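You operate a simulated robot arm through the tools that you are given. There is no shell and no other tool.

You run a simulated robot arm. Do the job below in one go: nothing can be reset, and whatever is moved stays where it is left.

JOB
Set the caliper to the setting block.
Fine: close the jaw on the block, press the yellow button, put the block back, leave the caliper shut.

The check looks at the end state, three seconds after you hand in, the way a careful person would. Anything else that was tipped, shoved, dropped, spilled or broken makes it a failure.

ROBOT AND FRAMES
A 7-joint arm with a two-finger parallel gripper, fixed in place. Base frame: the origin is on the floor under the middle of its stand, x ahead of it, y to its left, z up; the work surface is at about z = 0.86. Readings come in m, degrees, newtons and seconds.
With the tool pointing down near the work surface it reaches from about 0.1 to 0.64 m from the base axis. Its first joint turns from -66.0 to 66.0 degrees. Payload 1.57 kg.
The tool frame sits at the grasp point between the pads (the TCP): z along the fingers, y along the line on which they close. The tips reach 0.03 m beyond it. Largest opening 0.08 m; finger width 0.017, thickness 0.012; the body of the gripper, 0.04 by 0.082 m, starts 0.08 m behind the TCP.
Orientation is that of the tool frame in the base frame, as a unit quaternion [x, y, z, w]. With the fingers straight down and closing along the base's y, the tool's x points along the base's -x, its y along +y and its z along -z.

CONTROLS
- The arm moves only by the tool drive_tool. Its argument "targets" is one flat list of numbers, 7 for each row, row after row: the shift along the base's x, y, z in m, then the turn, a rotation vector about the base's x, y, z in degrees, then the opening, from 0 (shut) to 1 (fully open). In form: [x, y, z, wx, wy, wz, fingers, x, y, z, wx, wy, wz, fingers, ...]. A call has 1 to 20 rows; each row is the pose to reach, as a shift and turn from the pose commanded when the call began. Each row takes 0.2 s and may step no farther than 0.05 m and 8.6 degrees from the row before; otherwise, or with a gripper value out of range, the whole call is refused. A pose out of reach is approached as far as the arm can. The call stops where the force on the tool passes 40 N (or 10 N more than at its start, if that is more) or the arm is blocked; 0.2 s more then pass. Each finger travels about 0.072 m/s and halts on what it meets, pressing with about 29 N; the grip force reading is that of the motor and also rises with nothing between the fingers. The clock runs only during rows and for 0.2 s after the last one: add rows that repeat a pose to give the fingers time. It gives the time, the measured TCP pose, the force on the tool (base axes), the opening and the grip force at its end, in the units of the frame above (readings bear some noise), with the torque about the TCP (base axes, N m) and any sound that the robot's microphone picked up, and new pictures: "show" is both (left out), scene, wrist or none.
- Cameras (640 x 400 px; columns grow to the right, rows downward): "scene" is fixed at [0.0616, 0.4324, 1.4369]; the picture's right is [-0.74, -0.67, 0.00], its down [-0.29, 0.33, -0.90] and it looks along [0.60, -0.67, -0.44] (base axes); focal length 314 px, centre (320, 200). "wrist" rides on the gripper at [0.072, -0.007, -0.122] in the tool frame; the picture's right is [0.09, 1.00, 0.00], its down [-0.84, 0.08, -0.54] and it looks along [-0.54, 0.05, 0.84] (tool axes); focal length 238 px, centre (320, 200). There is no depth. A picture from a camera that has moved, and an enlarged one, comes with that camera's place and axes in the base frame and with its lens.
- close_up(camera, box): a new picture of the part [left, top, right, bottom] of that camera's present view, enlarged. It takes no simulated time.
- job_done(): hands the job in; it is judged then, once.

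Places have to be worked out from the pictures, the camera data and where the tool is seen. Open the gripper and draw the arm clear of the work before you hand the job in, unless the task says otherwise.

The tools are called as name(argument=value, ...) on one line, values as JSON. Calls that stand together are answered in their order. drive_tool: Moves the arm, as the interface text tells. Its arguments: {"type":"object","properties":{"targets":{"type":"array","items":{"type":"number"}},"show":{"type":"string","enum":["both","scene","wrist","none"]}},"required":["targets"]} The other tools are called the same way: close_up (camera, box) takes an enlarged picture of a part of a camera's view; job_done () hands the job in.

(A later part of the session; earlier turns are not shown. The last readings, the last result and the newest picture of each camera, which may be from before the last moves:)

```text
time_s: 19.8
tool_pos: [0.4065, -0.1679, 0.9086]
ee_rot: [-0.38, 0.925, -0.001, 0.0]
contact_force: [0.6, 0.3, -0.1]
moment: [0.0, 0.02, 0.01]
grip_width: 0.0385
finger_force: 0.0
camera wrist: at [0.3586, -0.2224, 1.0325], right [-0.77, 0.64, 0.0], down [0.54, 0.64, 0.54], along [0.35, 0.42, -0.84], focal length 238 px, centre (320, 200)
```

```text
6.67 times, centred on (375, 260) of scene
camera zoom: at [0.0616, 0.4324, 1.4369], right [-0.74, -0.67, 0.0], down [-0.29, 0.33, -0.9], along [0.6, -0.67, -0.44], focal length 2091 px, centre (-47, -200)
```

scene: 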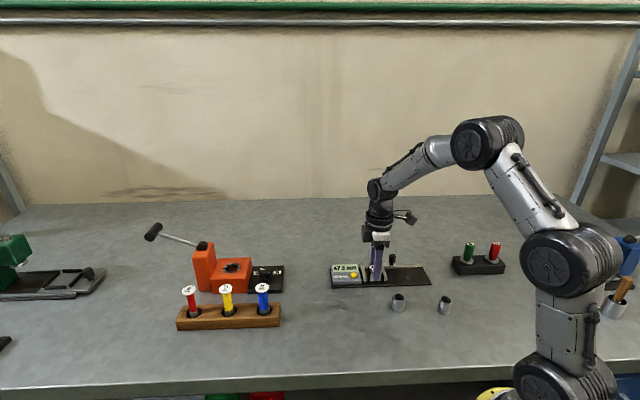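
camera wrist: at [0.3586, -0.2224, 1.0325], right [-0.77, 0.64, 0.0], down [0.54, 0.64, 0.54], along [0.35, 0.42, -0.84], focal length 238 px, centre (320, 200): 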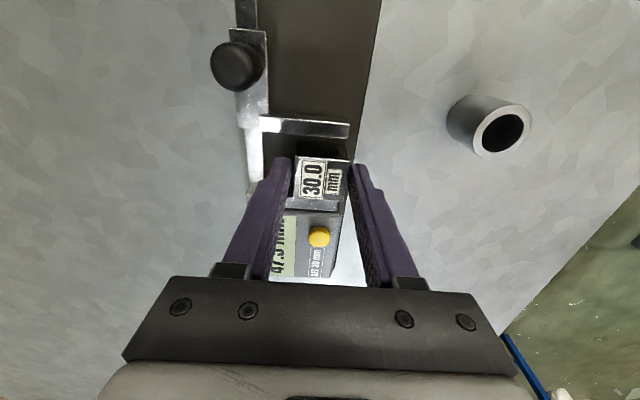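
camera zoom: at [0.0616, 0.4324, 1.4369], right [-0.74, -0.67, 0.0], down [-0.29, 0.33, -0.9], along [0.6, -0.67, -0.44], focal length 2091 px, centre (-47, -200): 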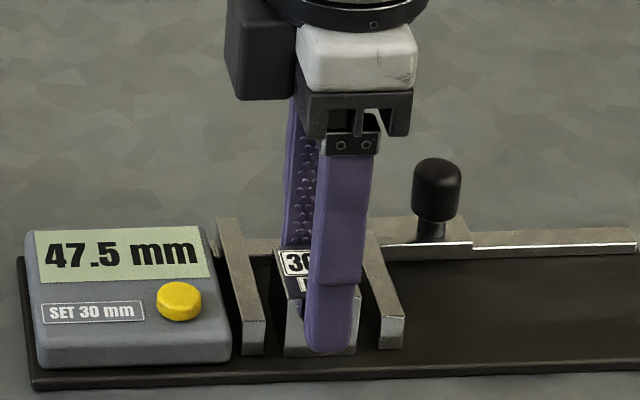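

The block stands released between the jaws. I'll rise straight up, shut the fingers, cross over the knob to its far side (s≈0.0745, n≈0.449) and hover there.

drive_tool(targets=[0, 0, 0.015, 0, 0, 0, 0.48, 0, 0, 0.05, 0, 0, 0, 0.48, 0, 0, 0.09, 0, 0, 0, 0.48, -0.011, -0.032, 0.09, 0, 0, 0, 0.2, -0.023, -0.065, 0.09, 0, 0, 0, 0, -0.0343, -0.0979, 0.09, 0, 0, 0, 0, -0.0343, -0.0979, 0.06, 0, 0, 0, 0, -0.0343, -0.0979, 0.06, 0, 0, 0, 0])

close_up(camera="scene", box=[330, 205, 430, 295])

```text
time_s: 21.6
tool_pos: [0.3706, -0.2645, 0.9695]
ee_rot: [-0.381, 0.925, 0.0, 0.0]
contact_force: [0.0, -0.3, 0.8]
moment: [0.02, -0.03, -0.01]
grip_width: 0.0001
finger_force: 21.8
camera wrist: at [0.3248, -0.3195, 1.0934], right [-0.77, 0.64, 0.0], down [0.54, 0.64, 0.54], along [0.35, 0.42, -0.84], focal length 238 px, centre (320, 200)
```

scene: 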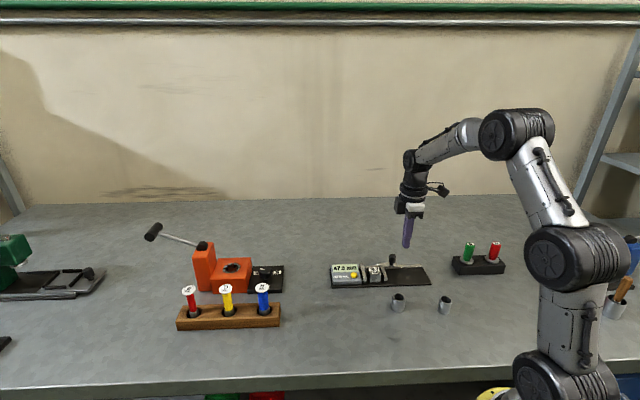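
wrist: 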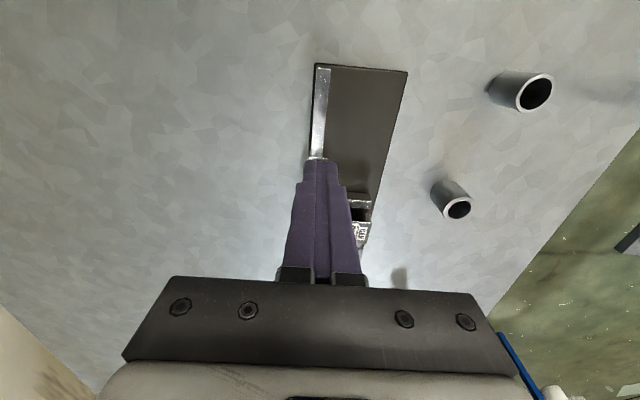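

```text
4.44 times, centred on (380, 250) of scene
camera zoom: at [0.0616, 0.4324, 1.4369], right [-0.74, -0.67, 0.0], down [-0.29, 0.33, -0.9], along [0.6, -0.67, -0.44], focal length 1394 px, centre (53, -22)
```

zoom: 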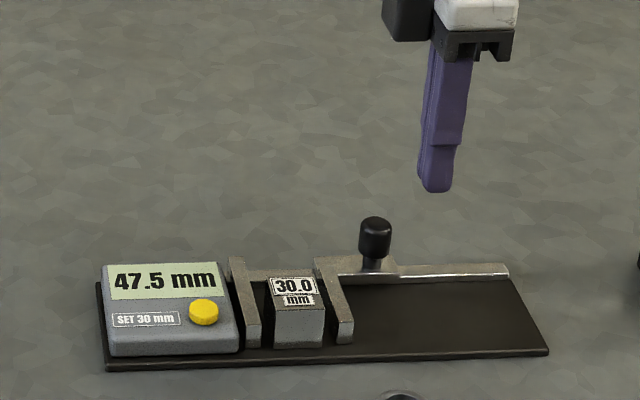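

The block stands squarely between the jaws. I'll go down behind the knob and push it toward the display in small steps.

drive_tool(targets=[0, 0, -0.02, 0, 0, 0, 0, 0, 0, -0.042, 0, 0, 0, 0, 0, 0, -0.042, 0, 0, 0, 0, 0.003, 0.003, -0.042, 0, 0, 0, 0, 0.006, 0.006, -0.042, 0, 0, 0, 0, 0.009, 0.009, -0.042, 0, 0, 0, 0, 0.011, 0.011, -0.042, 0, 0, 0, 0, 0.011, 0.011, -0.042, 0, 0, 0, 0], show="none")

close_up(camera="scene", box=[330, 215, 430, 295])

```text
time_s: 23.4
tool_pos: [0.3816, -0.2538, 0.9283]
ee_rot: [-0.381, 0.925, 0.0, 0.0]
contact_force: [-1.2, -2.2, -0.4]
moment: [-0.01, 0.0, -0.02]
grip_width: 0.0
finger_force: 21.4
```

```text
5.00 times, centred on (380, 255) of scene
camera zoom: at [0.0616, 0.4324, 1.4369], right [-0.74, -0.67, 0.0], down [-0.29, 0.33, -0.9], along [0.6, -0.67, -0.44], focal length 1568 px, centre (20, -75)
```

zoom: 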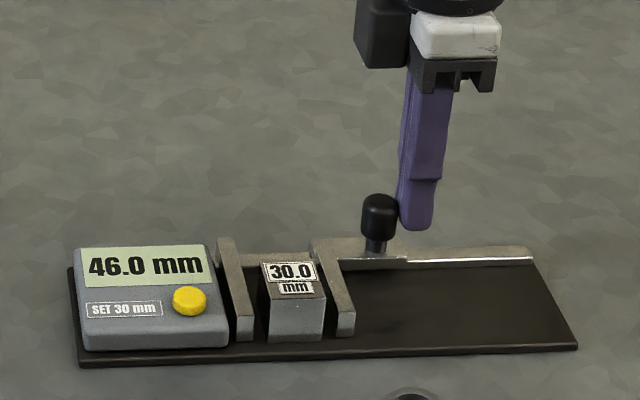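

Contact is made and the display reads 46.0. I'll push about 11 mm more, then switch to fine steps.

drive_tool(targets=[0.002, 0.002, 0, 0, 0, 0, 0, 0.004, 0.004, 0, 0, 0, 0, 0.006, 0.006, 0, 0, 0, 0, 0, 0.008, 0.008, 0, 0, 0, 0, 0, 0.008, 0.008, 0, 0, 0, 0, 0], show="none")

close_up(camera="scene", box=[330, 215, 430, 295])

```text
refused: targets must hold 7 numbers for each row
```

```text
5.00 times, centred on (380, 255) of scene
camera zoom: at [0.0616, 0.4324, 1.4369], right [-0.74, -0.67, 0.0], down [-0.29, 0.33, -0.9], along [0.6, -0.67, -0.44], focal length 1568 px, centre (20, -75)
```

zoom: 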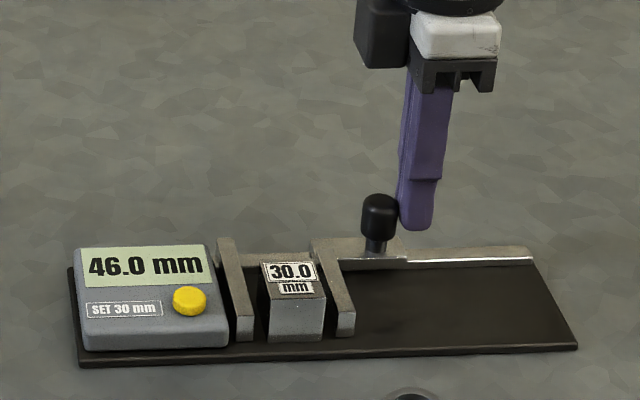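

The call was refused because one row was missing a number, and nothing moved. I'll send the same push again with complete rows.

drive_tool(targets=[0.002, 0.002, 0, 0, 0, 0, 0, 0.004, 0.004, 0, 0, 0, 0, 0, 0.006, 0.006, 0, 0, 0, 0, 0, 0.008, 0.008, 0, 0, 0, 0, 0, 0.008, 0.008, 0, 0, 0, 0, 0], show="none")

close_up(camera="scene", box=[330, 215, 430, 295])

```text
time_s: 24.6
tool_pos: [0.3909, -0.2466, 0.9272]
ee_rot: [-0.381, 0.924, 0.0, -0.001]
contact_force: [0.7, -1.5, 0.5]
moment: [-0.04, -0.03, -0.01]
grip_width: 0.0
finger_force: 21.2
```

```text
5.00 times, centred on (380, 255) of scene
camera zoom: at [0.0616, 0.4324, 1.4369], right [-0.74, -0.67, 0.0], down [-0.29, 0.33, -0.9], along [0.6, -0.67, -0.44], focal length 1568 px, centre (20, -75)
```

zoom: 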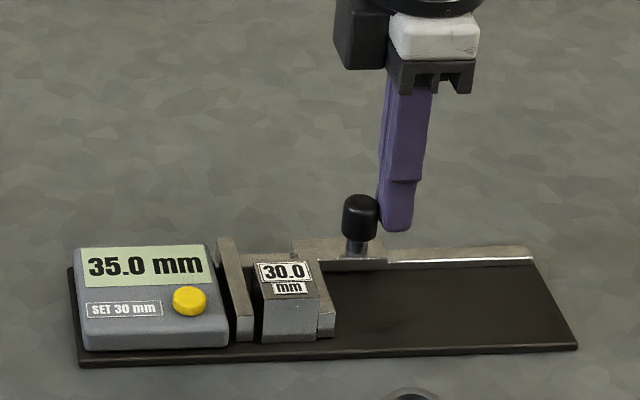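

The display reads 35.0 and the jaw is now pushing the block toward the fixed jaw. It should seat at 31.5, so I'll go on in about 0.7 mm steps.

drive_tool(targets=[0.0007, 0.0007, 0, 0, 0, 0, 0, 0.0014, 0.0014, 0, 0, 0, 0, 0, 0.0019, 0.0019, 0, 0, 0, 0, 0, 0.0023, 0.0023, 0, 0, 0, 0, 0, 0.0023, 0.0023, 0, 0, 0, 0, 0], show="none")

close_up(camera="scene", box=[330, 215, 430, 295])

```text
time_s: 25.8
tool_pos: [0.3926, -0.2435, 0.9265]
ee_rot: [-0.381, 0.924, 0.0, 0.0]
contact_force: [-0.3, -0.7, -0.8]
moment: [0.0, 0.03, 0.01]
grip_width: 0.0
finger_force: 21.2
```

```text
5.00 times, centred on (380, 255) of scene
camera zoom: at [0.0616, 0.4324, 1.4369], right [-0.74, -0.67, 0.0], down [-0.29, 0.33, -0.9], along [0.6, -0.67, -0.44], focal length 1568 px, centre (20, -75)
```

zoom: 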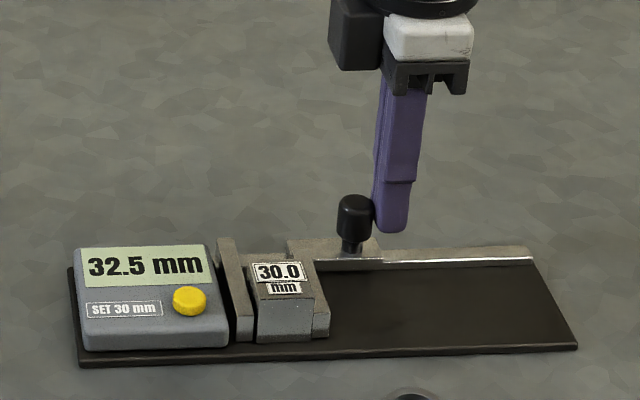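

The display reads 32.5, in what looks like 0.5 mm increments. I'll do another 1 mm in fine steps and watch the force.

drive_tool(targets=[0.0003, 0.0003, 0, 0, 0, 0, 0, 0.0006, 0.0006, 0, 0, 0, 0, 0, 0.0009, 0.0009, 0, 0, 0, 0, 0, 0.0009, 0.0009, 0, 0, 0, 0, 0], show="none")

close_up(camera="scene", box=[330, 215, 430, 295])

```text
time_s: 26.8
tool_pos: [0.3921, -0.2436, 0.9257]
ee_rot: [-0.38, 0.925, 0.0, 0.0]
contact_force: [-4.9, -3.3, 1.6]
moment: [-0.01, 0.12, 0.02]
grip_width: 0.0
finger_force: 21.1
```

```text
5.00 times, centred on (380, 255) of scene
camera zoom: at [0.0615, 0.4324, 1.437], right [-0.74, -0.67, 0.0], down [-0.29, 0.33, -0.9], along [0.6, -0.67, -0.44], focal length 1568 px, centre (20, -75)
```

zoom: 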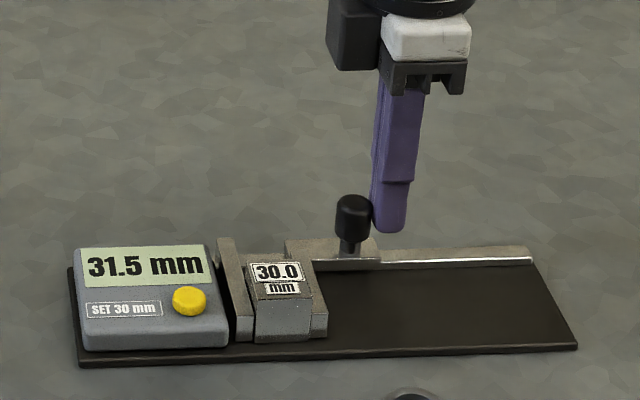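

The display reads 31.5 and the force has risen to about 6 N, so the jaw is on the block. I'll press a little more to make sure it's seated, then view it.

drive_tool(targets=[0.0003, 0.0003, 0, 0, 0, 0, 0, 0.0006, 0.0006, 0, 0, 0, 0, 0, 0.0006, 0.0006, 0, 0, 0, 0, 0], show="none")

close_up(camera="scene", box=[330, 215, 430, 295])

close_up(camera="scene", box=[360, 255, 390, 290])

```text
time_s: 27.6
tool_pos: [0.3926, -0.2436, 0.9255]
ee_rot: [-0.381, 0.925, 0.0, 0.0]
contact_force: [-9.8, -15.5, -5.3]
moment: [-0.36, 0.15, -0.04]
grip_width: 0.0
finger_force: 21.3
```

```text
5.00 times, centred on (380, 255) of scene
camera zoom: at [0.0615, 0.432, 1.4371], right [-0.74, -0.67, 0.0], down [-0.29, 0.33, -0.9], along [0.6, -0.67, -0.44], focal length 1568 px, centre (20, -75)
```

zoom: 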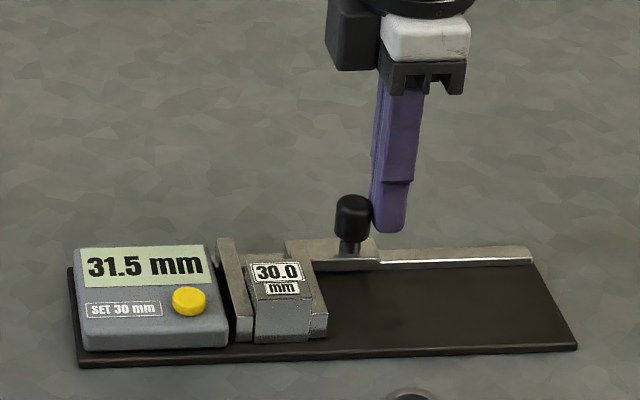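

```text
11.43 times, centred on (375, 272) of scene
camera zoom: at [0.0615, 0.432, 1.4371], right [-0.74, -0.67, 0.0], down [-0.29, 0.33, -0.9], along [0.6, -0.67, -0.44], focal length 3585 px, centre (-309, -629)
```

zoom: 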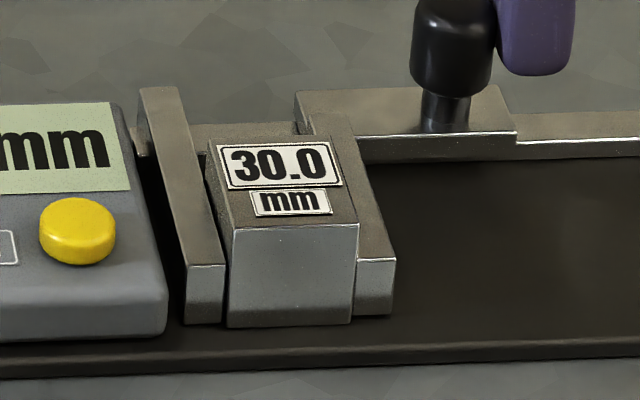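

The jaw is firmly on the block at 18 N and still reads 31.5 (30 + 1.5 offset). I'll back off from the knob, rise and hover over the yellow button.

drive_tool(targets=[-0.003, -0.003, 0, 0, 0, 0, 0, -0.007, -0.007, 0, 0, 0, 0, 0, -0.007, -0.007, 0.03, 0, 0, 0, 0, -0.007, -0.007, 0.07, 0, 0, 0, 0, 0.01, 0.025, 0.075, 0, 0, 0, 0, 0.025, 0.065, 0.075, 0, 0, 0, 0, 0.04, 0.1, 0.075, 0, 0, 0, 0, 0.0472, 0.1169, 0.075, 0, 0, 0, 0, 0.0472, 0.1169, 0.075, 0, 0, 0, 0])

close_up(camera="scene", box=[320, 215, 420, 295])

close_up(camera="wrist", box=[260, 90, 400, 190])

```text
time_s: 29.6
tool_pos: [0.4418, -0.1256, 1.0025]
ee_rot: [-0.381, 0.925, 0.001, 0.0]
contact_force: [1.0, 0.5, -0.9]
moment: [0.02, 0.02, -0.02]
grip_width: 0.0001
finger_force: 21.5
camera wrist: at [0.3954, -0.1803, 1.1252], right [-0.77, 0.64, 0.0], down [0.54, 0.64, 0.54], along [0.35, 0.42, -0.84], focal length 238 px, centre (320, 200)
```

scene: 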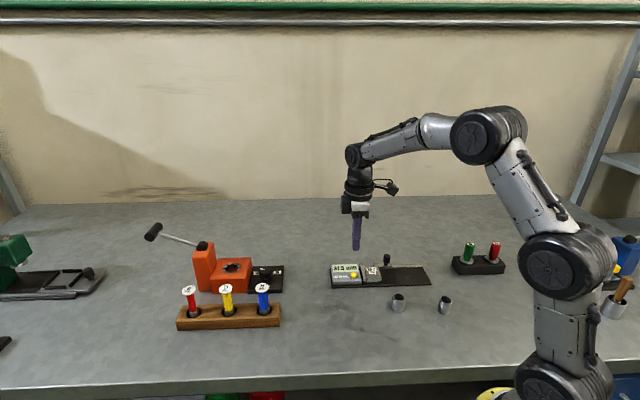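
wrist: 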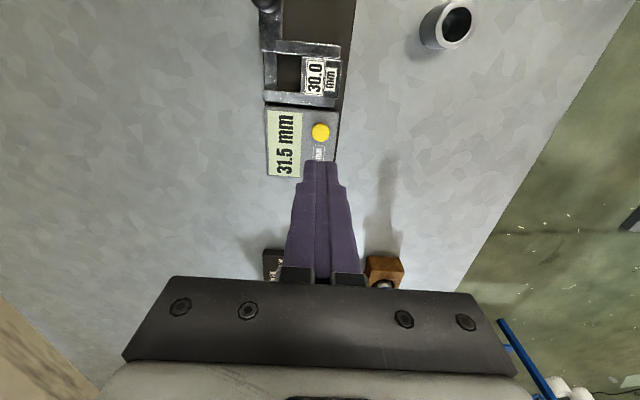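

```text
5.00 times, centred on (370, 255) of scene
camera zoom: at [0.0616, 0.4325, 1.4369], right [-0.74, -0.67, 0.0], down [-0.29, 0.33, -0.9], along [0.6, -0.67, -0.44], focal length 1568 px, centre (70, -75)
```

zoom: 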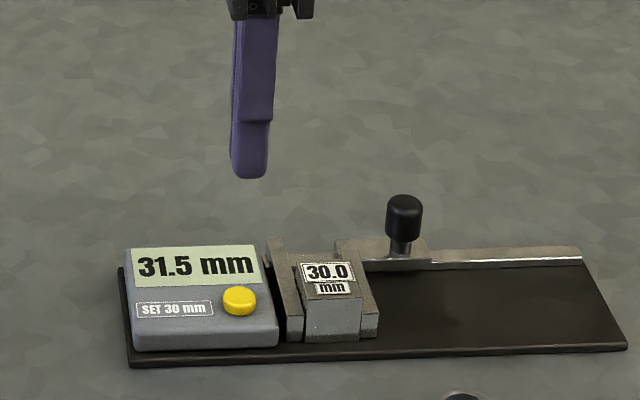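

```text
4.00 times, centred on (330, 140) of wrist
camera zoom: at [0.3954, -0.1803, 1.1252], right [-0.77, 0.64, 0.0], down [0.54, 0.64, 0.54], along [0.35, 0.42, -0.84], focal length 953 px, centre (280, 440)
```

zoom: 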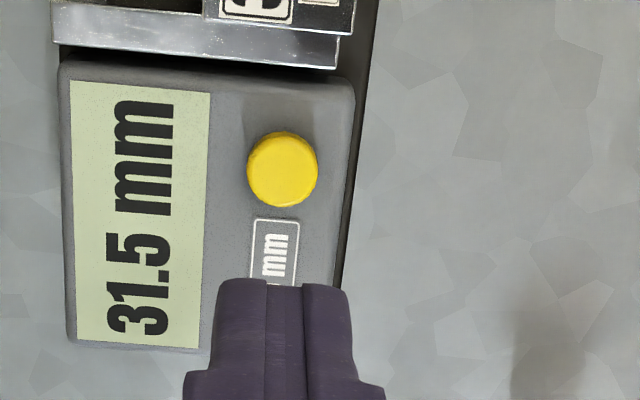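

The display holds at 31.5 and the button sits directly under the TCP (about 1 mm off). I'll go down to just above it.

drive_tool(targets=[0, 0, -0.03, 0, 0, 0, 0, 0, 0, -0.06, 0, 0, 0, 0, 0, 0, -0.07, 0, 0, 0, 0, 0, 0, -0.07, 0, 0, 0, 0], show="none")

close_up(camera="scene", box=[320, 230, 390, 290])

```text
time_s: 30.6
tool_pos: [0.4423, -0.1255, 0.9309]
ee_rot: [-0.381, 0.924, 0.0, -0.001]
contact_force: [0.6, -0.1, 0.1]
moment: [0.04, -0.01, 0.02]
grip_width: 0.0001
finger_force: 22.1
```

```text
6.67 times, centred on (355, 260) of scene
camera zoom: at [0.0616, 0.4324, 1.4369], right [-0.74, -0.67, 0.0], down [-0.29, 0.33, -0.9], along [0.6, -0.67, -0.44], focal length 2091 px, centre (87, -200)
```

zoom: 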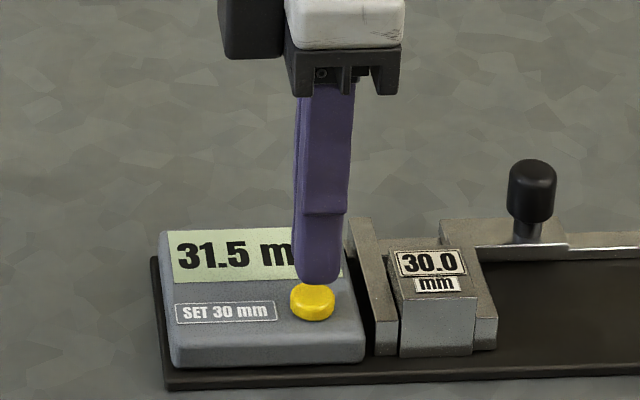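

The tip hovers just above the button. I'll press down in 1 mm steps and watch the force, the sound and the display.

drive_tool(targets=[0, 0, -0.0015, 0, 0, 0, 0, 0, 0, -0.003, 0, 0, 0, 0, 0, 0, -0.004, 0, 0, 0, 0, 0, 0, -0.005, 0, 0, 0, 0, 0, 0, -0.005, 0, 0, 0, 0], show="none")

close_up(camera="scene", box=[320, 230, 390, 290])

```text
time_s: 31.8
tool_pos: [0.4414, -0.1247, 0.9257]
ee_rot: [-0.381, 0.925, 0.0, 0.0]
contact_force: [0.6, -0.6, 0.3]
moment: [0.0, -0.01, -0.02]
grip_width: 0.0
finger_force: 21.1
```

```text
6.67 times, centred on (355, 260) of scene
camera zoom: at [0.0616, 0.4324, 1.4369], right [-0.74, -0.67, 0.0], down [-0.29, 0.33, -0.9], along [0.6, -0.67, -0.44], focal length 2091 px, centre (87, -200)
```

zoom: 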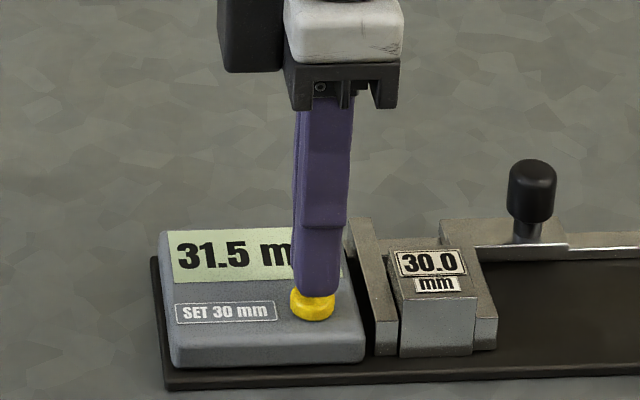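

No contact yet, so I'll continue down in small steps.

drive_tool(targets=[0, 0, -0.001, 0, 0, 0, 0, 0, 0, -0.002, 0, 0, 0, 0, 0, 0, -0.003, 0, 0, 0, 0, 0, 0, -0.003, 0, 0, 0, 0], show="none")

close_up(camera="scene", box=[320, 230, 390, 290])

```text
time_s: 32.8
tool_pos: [0.4419, -0.126, 0.9228]
ee_rot: [-0.381, 0.925, 0.0, 0.0]
contact_force: [0.8, 0.1, 0.1]
moment: [0.04, -0.03, -0.01]
grip_width: 0.0001
finger_force: 21.3
```

```text
6.67 times, centred on (355, 260) of scene
camera zoom: at [0.0616, 0.4324, 1.4369], right [-0.74, -0.67, 0.0], down [-0.29, 0.33, -0.9], along [0.6, -0.67, -0.44], focal length 2091 px, centre (87, -200)
```

zoom: 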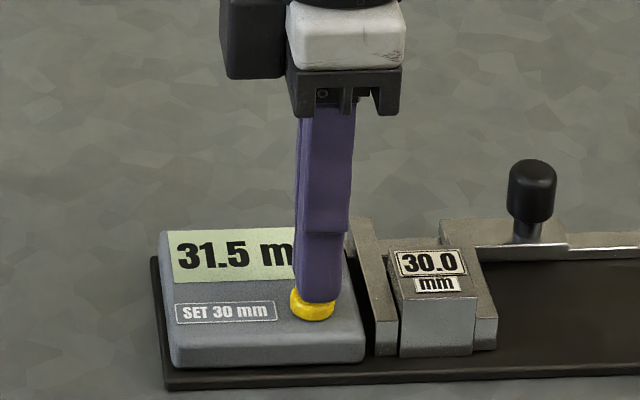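

Still no force reading. I'll go down another 2–3 mm in 0.7 mm steps.

drive_tool(targets=[0, 0, -0.0007, 0, 0, 0, 0, 0, 0, -0.0014, 0, 0, 0, 0, 0, 0, -0.002, 0, 0, 0, 0, 0, 0, -0.002, 0, 0, 0, 0], show="none")

close_up(camera="scene", box=[320, 230, 390, 290])

```text
time_s: 33.8
tool_pos: [0.4407, -0.1258, 0.9204]
ee_rot: [-0.381, 0.924, 0.0, 0.0]
contact_force: [-1.0, 0.4, 0.3]
moment: [0.04, -0.01, -0.01]
grip_width: 0.0
finger_force: 21.1
```

```text
6.67 times, centred on (355, 260) of scene
camera zoom: at [0.0616, 0.4324, 1.4369], right [-0.74, -0.67, 0.0], down [-0.29, 0.33, -0.9], along [0.6, -0.67, -0.44], focal length 2091 px, centre (87, -200)
```

zoom: 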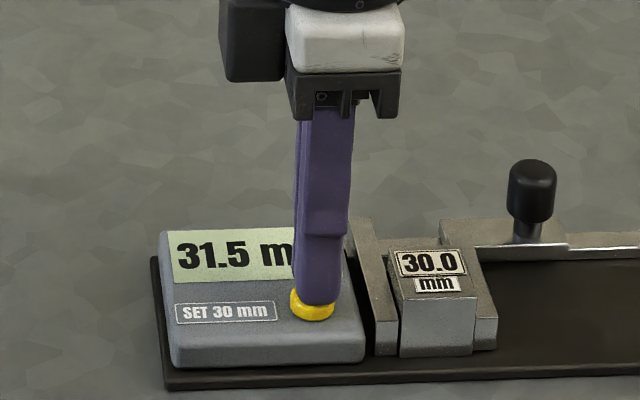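

The tip is at about z = 0.891 and hasn't touched yet. I'll continue.

drive_tool(targets=[0, 0, -0.0007, 0, 0, 0, 0, 0, 0, -0.0014, 0, 0, 0, 0, 0, 0, -0.002, 0, 0, 0, 0, 0, 0, -0.002, 0, 0, 0, 0], show="none")

close_up(camera="scene", box=[320, 230, 390, 290])

```text
time_s: 34.8
tool_pos: [0.4411, -0.1263, 0.9193]
ee_rot: [-0.381, 0.925, 0.0, 0.001]
contact_force: [0.5, -0.3, 0.9]
moment: [0.01, 0.01, 0.04]
grip_width: 0.0
finger_force: 20.6
```

```text
6.67 times, centred on (355, 260) of scene
camera zoom: at [0.0616, 0.4324, 1.4369], right [-0.74, -0.67, 0.0], down [-0.29, 0.33, -0.9], along [0.6, -0.67, -0.44], focal length 2091 px, centre (87, -200)
```

zoom: 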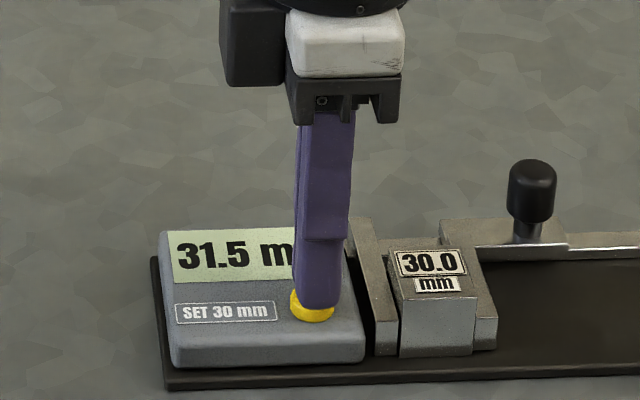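

I'm close now. I'll keep going in 0.7 mm steps with the same checks.

drive_tool(targets=[0, 0, -0.0007, 0, 0, 0, 0, 0, 0, -0.0014, 0, 0, 0, 0, 0, 0, -0.0014, 0, 0, 0, 0], show="none")

close_up(camera="scene", box=[320, 230, 390, 290])

```text
time_s: 35.6
tool_pos: [0.4408, -0.1262, 0.9176]
ee_rot: [-0.381, 0.925, 0.0, 0.0]
contact_force: [0.2, -0.8, 1.4]
moment: [0.01, 0.0, 0.01]
grip_width: 0.0
finger_force: 21.2
```

```text
6.67 times, centred on (355, 260) of scene
camera zoom: at [0.0616, 0.4324, 1.4369], right [-0.74, -0.67, 0.0], down [-0.29, 0.33, -0.9], along [0.6, -0.67, -0.44], focal length 2091 px, centre (87, -200)
```

zoom: 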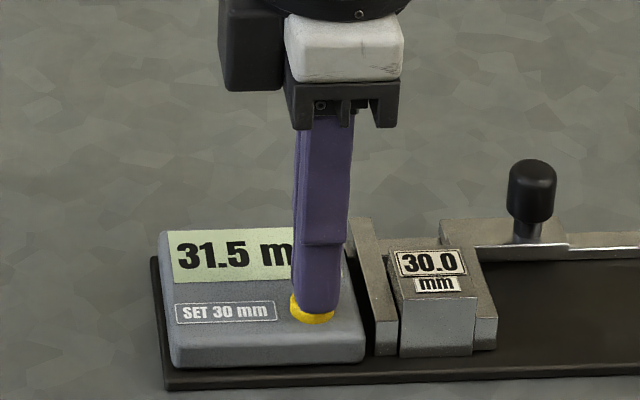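

The vertical force is starting to rise (1.4 N), so contact with the button is likely beginning. I'll press further.

drive_tool(targets=[0, 0, -0.0007, 0, 0, 0, 0, 0, 0, -0.0014, 0, 0, 0, 0, 0, 0, -0.0014, 0, 0, 0, 0], show="none")

close_up(camera="scene", box=[320, 230, 390, 290])

```text
time_s: 36.4
tool_pos: [0.4415, -0.1263, 0.9155]
ee_rot: [-0.381, 0.925, 0.0, 0.0]
contact_force: [1.5, 0.6, 1.7]
moment: [0.01, 0.0, -0.01]
grip_width: 0.0
finger_force: 21.6
heard: click
```

```text
6.67 times, centred on (355, 260) of scene
camera zoom: at [0.0616, 0.4325, 1.4369], right [-0.74, -0.67, 0.0], down [-0.29, 0.33, -0.9], along [0.6, -0.67, -0.44], focal length 2091 px, centre (87, -200)
```

zoom: 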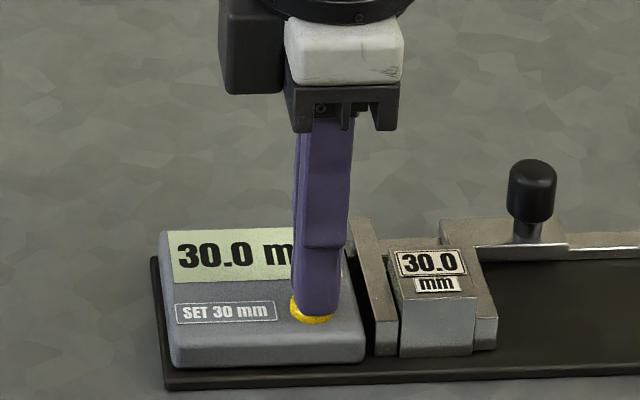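

I heard the click and the display now reads 30.0, so the setting is done. I'll lift off and hover on the display side of the knob to open the jaw again.

drive_tool(targets=[0, 0, 0.01, 0, 0, 0, 0, 0, 0, 0.04, 0, 0, 0, 0, 0, 0, 0.075, 0, 0, 0, 0, -0.005, -0.03, 0.075, 0, 0, 0, 0, -0.011, -0.06, 0.075, 0, 0, 0, 0, -0.0166, -0.0873, 0.075, 0, 0, 0, 0, -0.0166, -0.0873, 0.045, 0, 0, 0, 0, -0.0166, -0.0873, 0.045, 0, 0, 0, 0])

close_up(camera="scene", box=[320, 215, 420, 295])

close_up(camera="wrist", box=[260, 90, 400, 190])

```text
time_s: 38.2
tool_pos: [0.4239, -0.2144, 0.961]
ee_rot: [-0.381, 0.924, 0.0, 0.0]
contact_force: [-0.5, 0.4, 0.6]
moment: [0.0, 0.02, 0.0]
grip_width: 0.0001
finger_force: 21.3
camera wrist: at [0.3776, -0.2691, 1.0845], right [-0.77, 0.64, 0.0], down [0.54, 0.64, 0.54], along [0.35, 0.42, -0.84], focal length 238 px, centre (320, 200)
```

scene: 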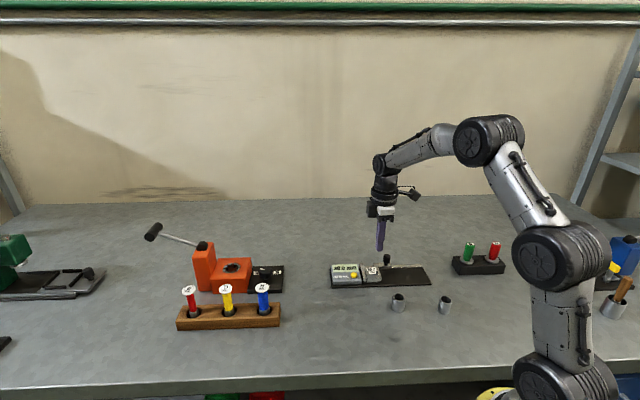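
wrist: 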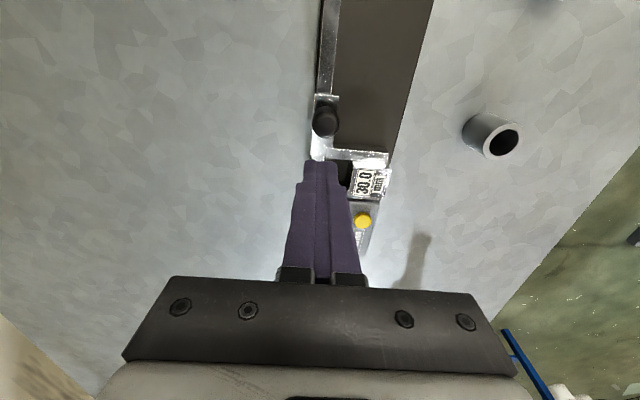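

```text
5.00 times, centred on (370, 255) of scene
camera zoom: at [0.0616, 0.4324, 1.4369], right [-0.74, -0.67, 0.0], down [-0.29, 0.33, -0.9], along [0.6, -0.67, -0.44], focal length 1568 px, centre (70, -75)
```

zoom: 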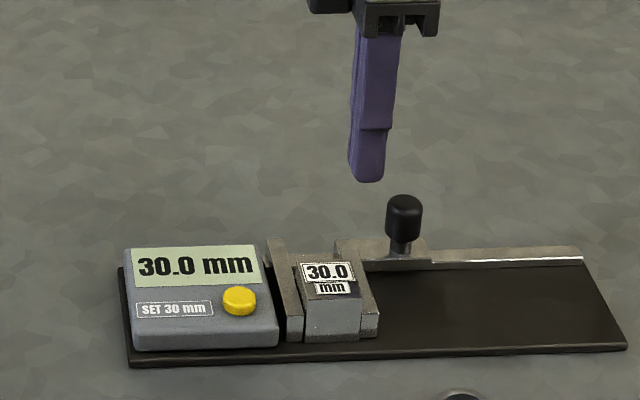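

```text
4.00 times, centred on (330, 140) of wrist
camera zoom: at [0.3776, -0.2691, 1.0845], right [-0.77, 0.64, 0.0], down [0.54, 0.64, 0.54], along [0.35, 0.42, -0.84], focal length 953 px, centre (280, 440)
```

zoom: 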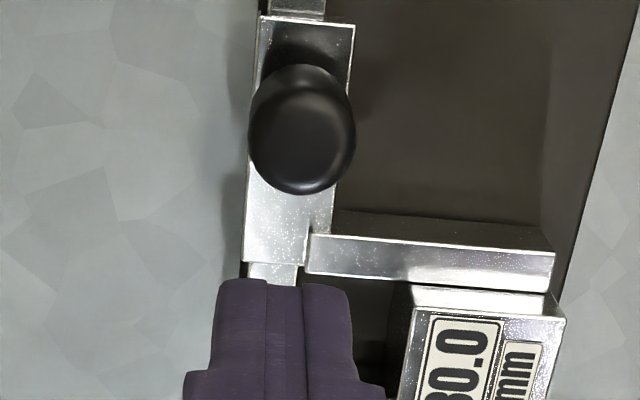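

The display holds 30.0 with the jaw on the block, and the fingers are about 6 mm clear of the knob on the block side. I'll go down and push the knob about 14 mm away to free the block.

drive_tool(targets=[0, 0, -0.02, 0, 0, 0, 0, 0, 0, -0.035, 0, 0, 0, 0, 0, 0, -0.035, 0, 0, 0, 0, -0.003, -0.003, -0.035, 0, 0, 0, 0, -0.006, -0.006, -0.035, 0, 0, 0, 0, -0.009, -0.009, -0.035, 0, 0, 0, 0, -0.012, -0.012, -0.035, 0, 0, 0, 0, -0.0146, -0.0146, -0.035, 0, 0, 0, 0, -0.0146, -0.0146, -0.035, 0, 0, 0, 0], show="none")

close_up(camera="scene", box=[320, 215, 420, 295])

```text
time_s: 40.2
tool_pos: [0.41, -0.2289, 0.9268]
ee_rot: [-0.382, 0.924, 0.0, 0.0]
contact_force: [0.7, 0.7, -0.2]
moment: [0.02, 0.02, 0.03]
grip_width: 0.0
finger_force: 21.6
```

```text
5.00 times, centred on (370, 255) of scene
camera zoom: at [0.0617, 0.4325, 1.4369], right [-0.74, -0.67, 0.0], down [-0.29, 0.33, -0.9], along [0.6, -0.67, -0.44], focal length 1568 px, centre (70, -75)
```

zoom: 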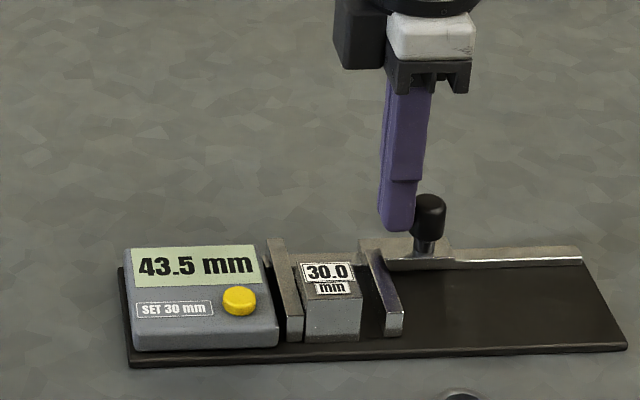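

The jaw is open at 43.5 mm and the block stays put. I'll rise and move over the block with the fingers partly open to locate it.

drive_tool(targets=[0.002, 0.002, 0.015, 0, 0, 0, 0, 0.002, 0.002, 0.05, 0, 0, 0, 0, 0.002, 0.002, 0.075, 0, 0, 0, 0, 0.0022, 0.035, 0.075, 0, 0, 0, 0.25, 0.0025, 0.0662, 0.075, 0, 0, 0, 0.5, 0.0025, 0.0662, 0.075, 0, 0, 0, 0.5, 0.0025, 0.0662, 0.075, 0, 0, 0, 0.5])

close_up(camera="wrist", box=[270, 90, 370, 170])

close_up(camera="scene", box=[320, 215, 420, 295])

```text
time_s: 41.8
tool_pos: [0.4121, -0.1597, 1.0009]
ee_rot: [-0.381, 0.925, 0.001, 0.0]
contact_force: [0.5, 0.1, 0.4]
moment: [-0.01, -0.01, 0.0]
grip_width: 0.0401
finger_force: 0.1
camera wrist: at [0.366, -0.2139, 1.1252], right [-0.77, 0.64, 0.0], down [0.54, 0.64, 0.54], along [0.35, 0.42, -0.84], focal length 238 px, centre (320, 200)
```

scene: 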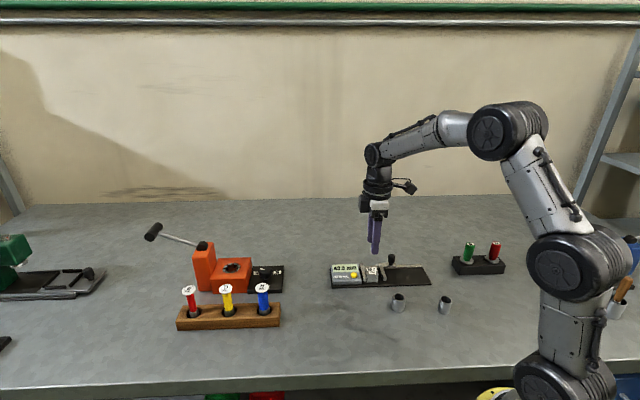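
wrist: 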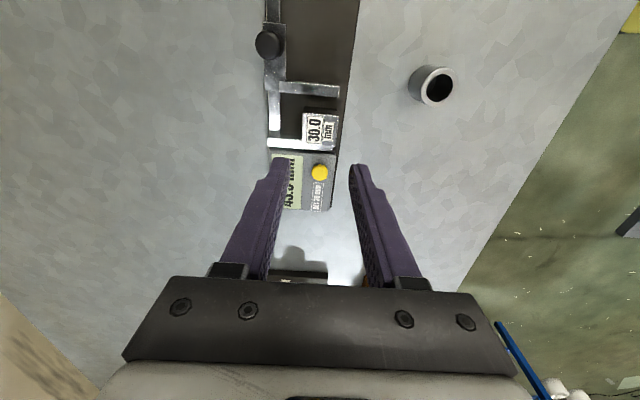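

```text
5.00 times, centred on (320, 130) of wrist
camera zoom: at [0.366, -0.2139, 1.1252], right [-0.77, 0.64, 0.0], down [0.54, 0.64, 0.54], along [0.35, 0.42, -0.84], focal length 1192 px, centre (320, 550)
```

zoom: 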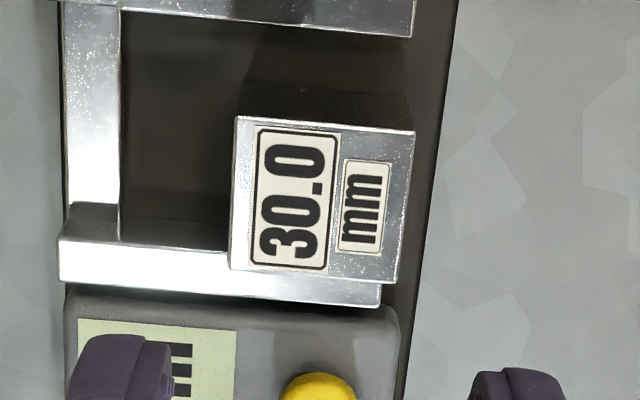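

```text
5.00 times, centred on (370, 255) of scene
camera zoom: at [0.0616, 0.4324, 1.4369], right [-0.74, -0.67, 0.0], down [-0.29, 0.33, -0.9], along [0.6, -0.67, -0.44], focal length 1568 px, centre (70, -75)
```

zoom: 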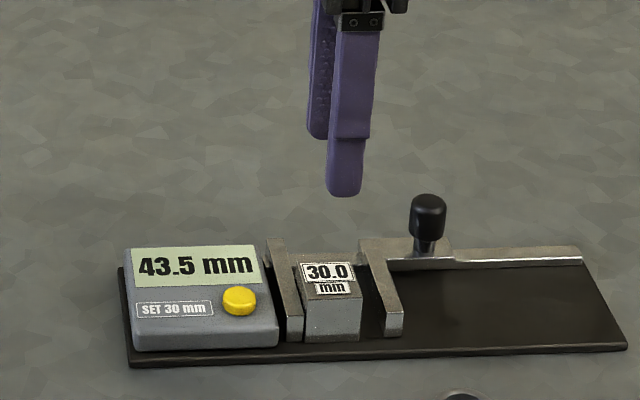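

The block is about 2 mm and 1 mm off the TCP in the tool frame and well aligned. I'll correct for that, narrow the opening to 38.4 mm and stop just above the block top to check.

drive_tool(targets=[-0.0007, -0.0021, -0.03, 0, 0, 0, 0.48, -0.0007, -0.0021, -0.06, 0, 0, 0, 0.48, -0.0007, -0.0021, -0.067, 0, 0, 0, 0.48, -0.0007, -0.0021, -0.067, 0, 0, 0, 0.48])

close_up(camera="wrist", box=[250, 90, 390, 200])

close_up(camera="scene", box=[340, 230, 410, 290])

```text
time_s: 42.8
tool_pos: [0.4115, -0.162, 0.9336]
ee_rot: [-0.381, 0.925, 0.001, -0.001]
contact_force: [-0.5, 1.3, -0.3]
moment: [0.01, -0.01, 0.01]
grip_width: 0.0384
finger_force: 0.1
camera wrist: at [0.3645, -0.2169, 1.058], right [-0.77, 0.64, 0.0], down [0.54, 0.64, 0.54], along [0.35, 0.42, -0.84], focal length 238 px, centre (320, 200)
```

scene: 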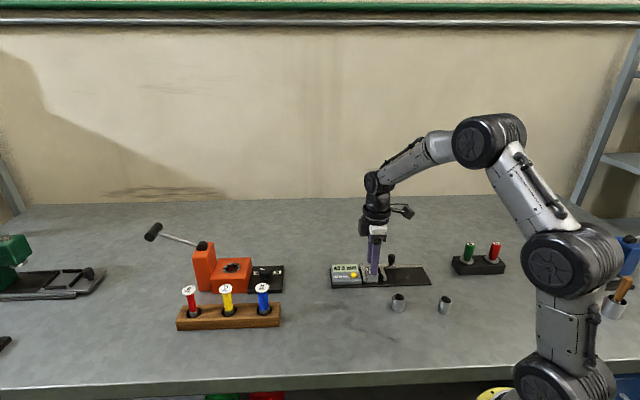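
wrist: 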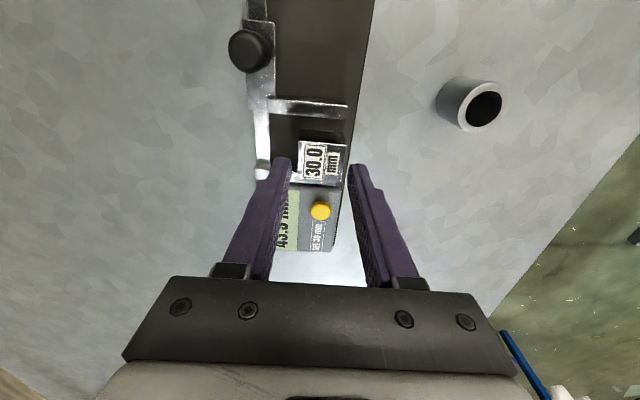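

```text
3.64 times, centred on (320, 145) of wrist
camera zoom: at [0.3645, -0.2169, 1.058], right [-0.77, 0.64, 0.0], down [0.54, 0.64, 0.54], along [0.35, 0.42, -0.84], focal length 867 px, centre (320, 400)
```

zoom: 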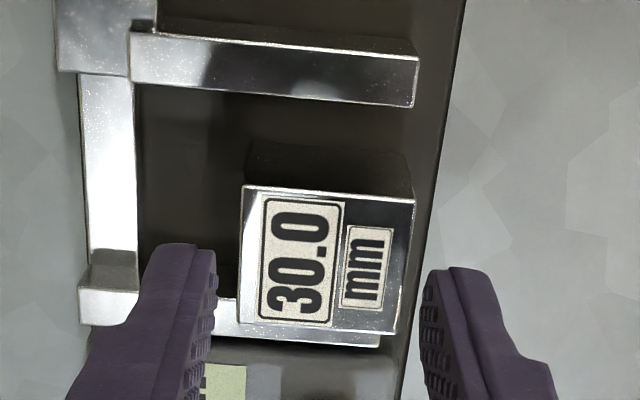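

```text
6.67 times, centred on (375, 260) of scene
camera zoom: at [0.0616, 0.4324, 1.4369], right [-0.74, -0.67, 0.0], down [-0.29, 0.33, -0.9], along [0.6, -0.67, -0.44], focal length 2091 px, centre (-47, -200)
```

zoom: 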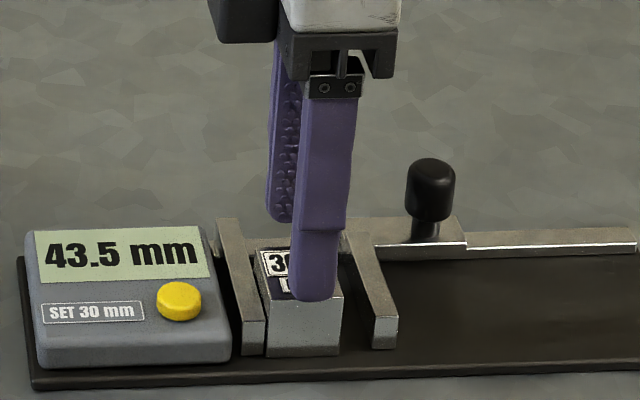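

The block is centred under the TCP (0.7 mm, 0 mm). I'll go down 22 mm so the tips straddle its upper part, then grip.

drive_tool(targets=[0, 0, -0.008, 0, 0, 0, 0.48, 0, 0, -0.016, 0, 0, 0, 0.48, 0, 0, -0.022, 0, 0, 0, 0.48, 0, 0, -0.022, 0, 0, 0, 0.48, 0, 0, -0.022, 0, 0, 0, 0.38, 0, 0, -0.022, 0, 0, 0, 0.3, 0, 0, -0.022, 0, 0, 0, 0.3], show="wrist")

close_up(camera="scene", box=[340, 230, 410, 290])

```text
time_s: 44.4
tool_pos: [0.4113, -0.1639, 0.9125]
ee_rot: [-0.381, 0.925, 0.0, 0.001]
contact_force: [0.0, 0.0, 0.1]
moment: [0.0, -0.02, -0.01]
grip_width: 0.0336
finger_force: 28.7
camera wrist: at [0.3648, -0.2178, 1.0359], right [-0.77, 0.64, 0.0], down [0.54, 0.64, 0.54], along [0.35, 0.42, -0.84], focal length 238 px, centre (320, 200)
```

wrist: 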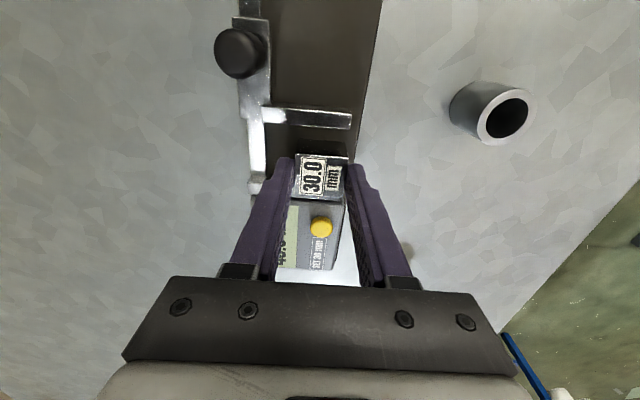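

```text
6.67 times, centred on (375, 260) of scene
camera zoom: at [0.0617, 0.4324, 1.4369], right [-0.74, -0.67, 0.0], down [-0.29, 0.33, -0.9], along [0.6, -0.67, -0.44], focal length 2091 px, centre (-47, -200)
```

zoom: 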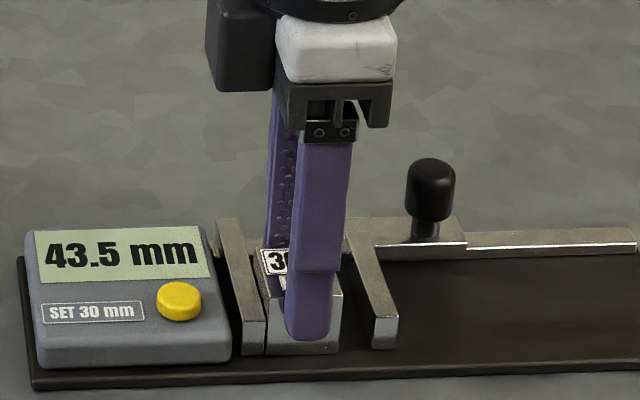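

The block is gripped at 33.6 mm. I'll lift it with a slight shift off the fixed jaw, carry it back over its original spot, turn +2.7° and hover.

drive_tool(targets=[0, 0, 0.002, 0, 0, 0, 0.3, -0.001, -0.001, 0.01, 0, 0, 0, 0.3, -0.001, -0.001, 0.035, 0, 0, 0, 0.3, -0.001, -0.001, 0.065, 0, 0, 0, 0.3, -0.013, 0.03, 0.065, 0, 0, 0.7, 0.3, -0.026, 0.06, 0.065, 0, 0, 1.4, 0.3, -0.039, 0.09, 0.065, 0, 0, 2.1, 0.3, -0.0486, 0.1101, 0.065, 0, 0, 2.7, 0.3, -0.0486, 0.1101, 0.035, 0, 0, 2.7, 0.3, -0.0486, 0.1101, 0.012, 0, 0, 2.7, 0.3, -0.0486, 0.1101, 0.012, 0, 0, 2.7, 0.3])

close_up(camera="scene", box=[320, 235, 420, 325])

close_up(camera="wrist", box=[250, 90, 390, 200])

```text
time_s: 46.8
tool_pos: [0.363, -0.054, 0.9237]
ee_rot: [-0.403, 0.915, 0.001, 0.0]
contact_force: [1.1, -0.5, -1.9]
moment: [0.01, 0.0, 0.0]
grip_width: 0.0338
finger_force: 29.2
camera wrist: at [0.3185, -0.1103, 1.0473], right [-0.8, 0.6, 0.0], down [0.51, 0.67, 0.54], along [0.33, 0.43, -0.84], focal length 238 px, centre (320, 200)
```

scene: 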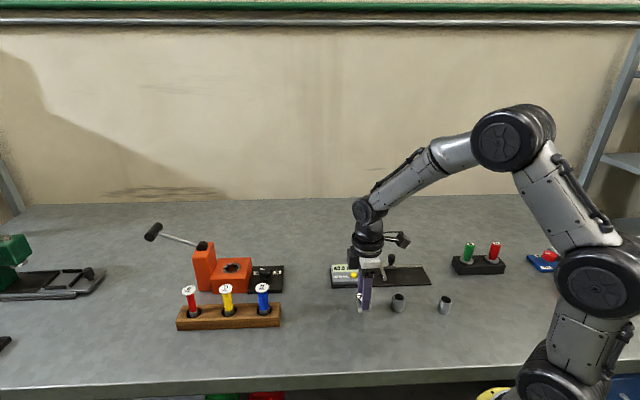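
wrist: 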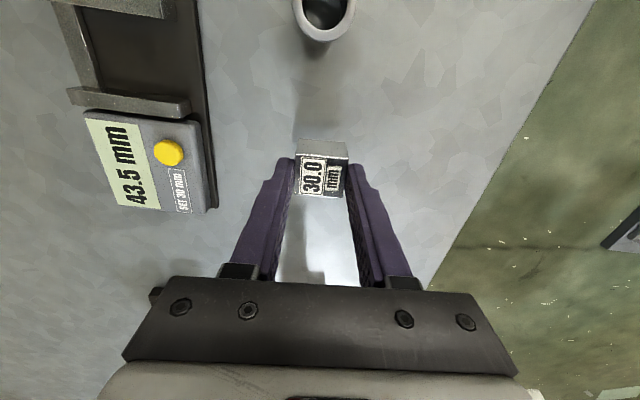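

```text
4.44 times, centred on (370, 280) of scene
camera zoom: at [0.0617, 0.4324, 1.4369], right [-0.74, -0.67, 0.0], down [-0.29, 0.33, -0.9], along [0.6, -0.67, -0.44], focal length 1394 px, centre (98, -156)
```

zoom: 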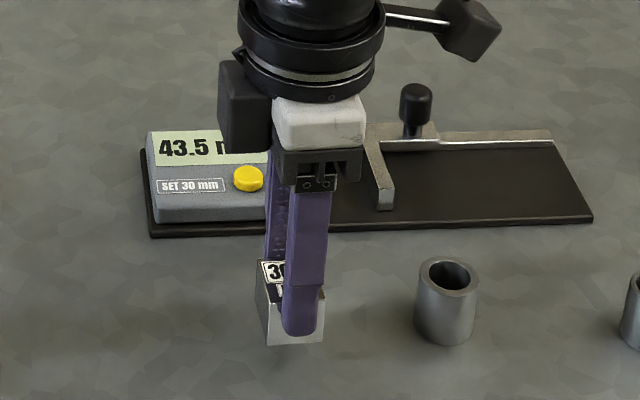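

```text
3.64 times, centred on (320, 145) of wrist
camera zoom: at [0.3185, -0.1103, 1.0473], right [-0.8, 0.6, 0.0], down [0.51, 0.67, 0.54], along [0.33, 0.43, -0.84], focal length 867 px, centre (320, 400)
```

zoom: 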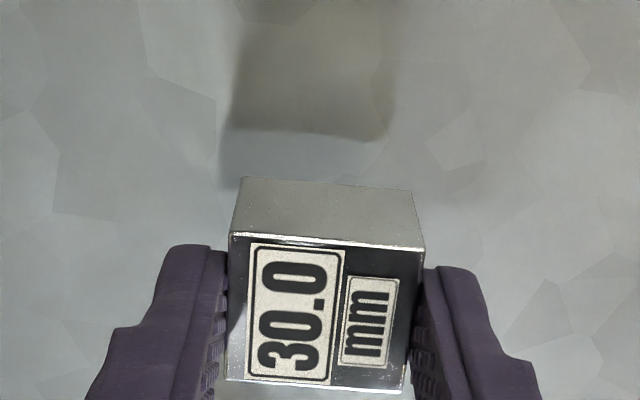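

The block hovers over its original spot. I'll lower it about 15 mm, then fine-step onto the bench, expecting contact near TCP z = 0.906.

drive_tool(targets=[0, 0, -0.008, 0, 0, 0, 0.3, 0, 0, -0.014, 0, 0, 0, 0.3, 0, 0, -0.0155, 0, 0, 0, 0.3, 0, 0, -0.0165, 0, 0, 0, 0.3, 0, 0, -0.0165, 0, 0, 0, 0.3], show="none")

close_up(camera="scene", box=[340, 275, 400, 325])

```text
time_s: 48.0
tool_pos: [0.3621, -0.0527, 0.9085]
ee_rot: [-0.403, 0.915, 0.0, 0.001]
contact_force: [0.5, 0.4, -2.0]
moment: [-0.02, 0.03, 0.02]
grip_width: 0.0335
finger_force: 29.1
```

```text
8.00 times, centred on (370, 300) of scene
camera zoom: at [0.0617, 0.4324, 1.4369], right [-0.74, -0.67, 0.0], down [-0.29, 0.33, -0.9], along [0.6, -0.67, -0.44], focal length 2510 px, centre (-80, -600)
```

zoom: 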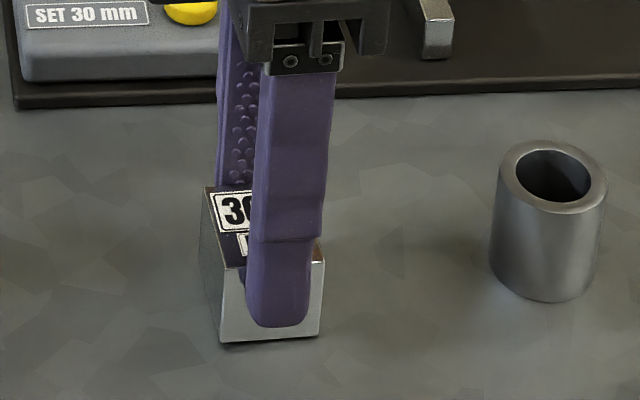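

The full weight is still on the gripper (-2 N). I'll lower in about 0.6 mm steps until the bench takes it.

drive_tool(targets=[0, 0, -0.0006, 0, 0, 0, 0.3, 0, 0, -0.0012, 0, 0, 0, 0.3, 0, 0, -0.0018, 0, 0, 0, 0.3, 0, 0, -0.0018, 0, 0, 0, 0.3], show="none")

```text
time_s: 49.0
tool_pos: [0.3631, -0.0539, 0.9066]
ee_rot: [-0.402, 0.915, 0.0, 0.0]
contact_force: [0.4, 1.6, 1.7]
moment: [0.07, 0.06, -0.04]
grip_width: 0.0335
finger_force: 29.2
```

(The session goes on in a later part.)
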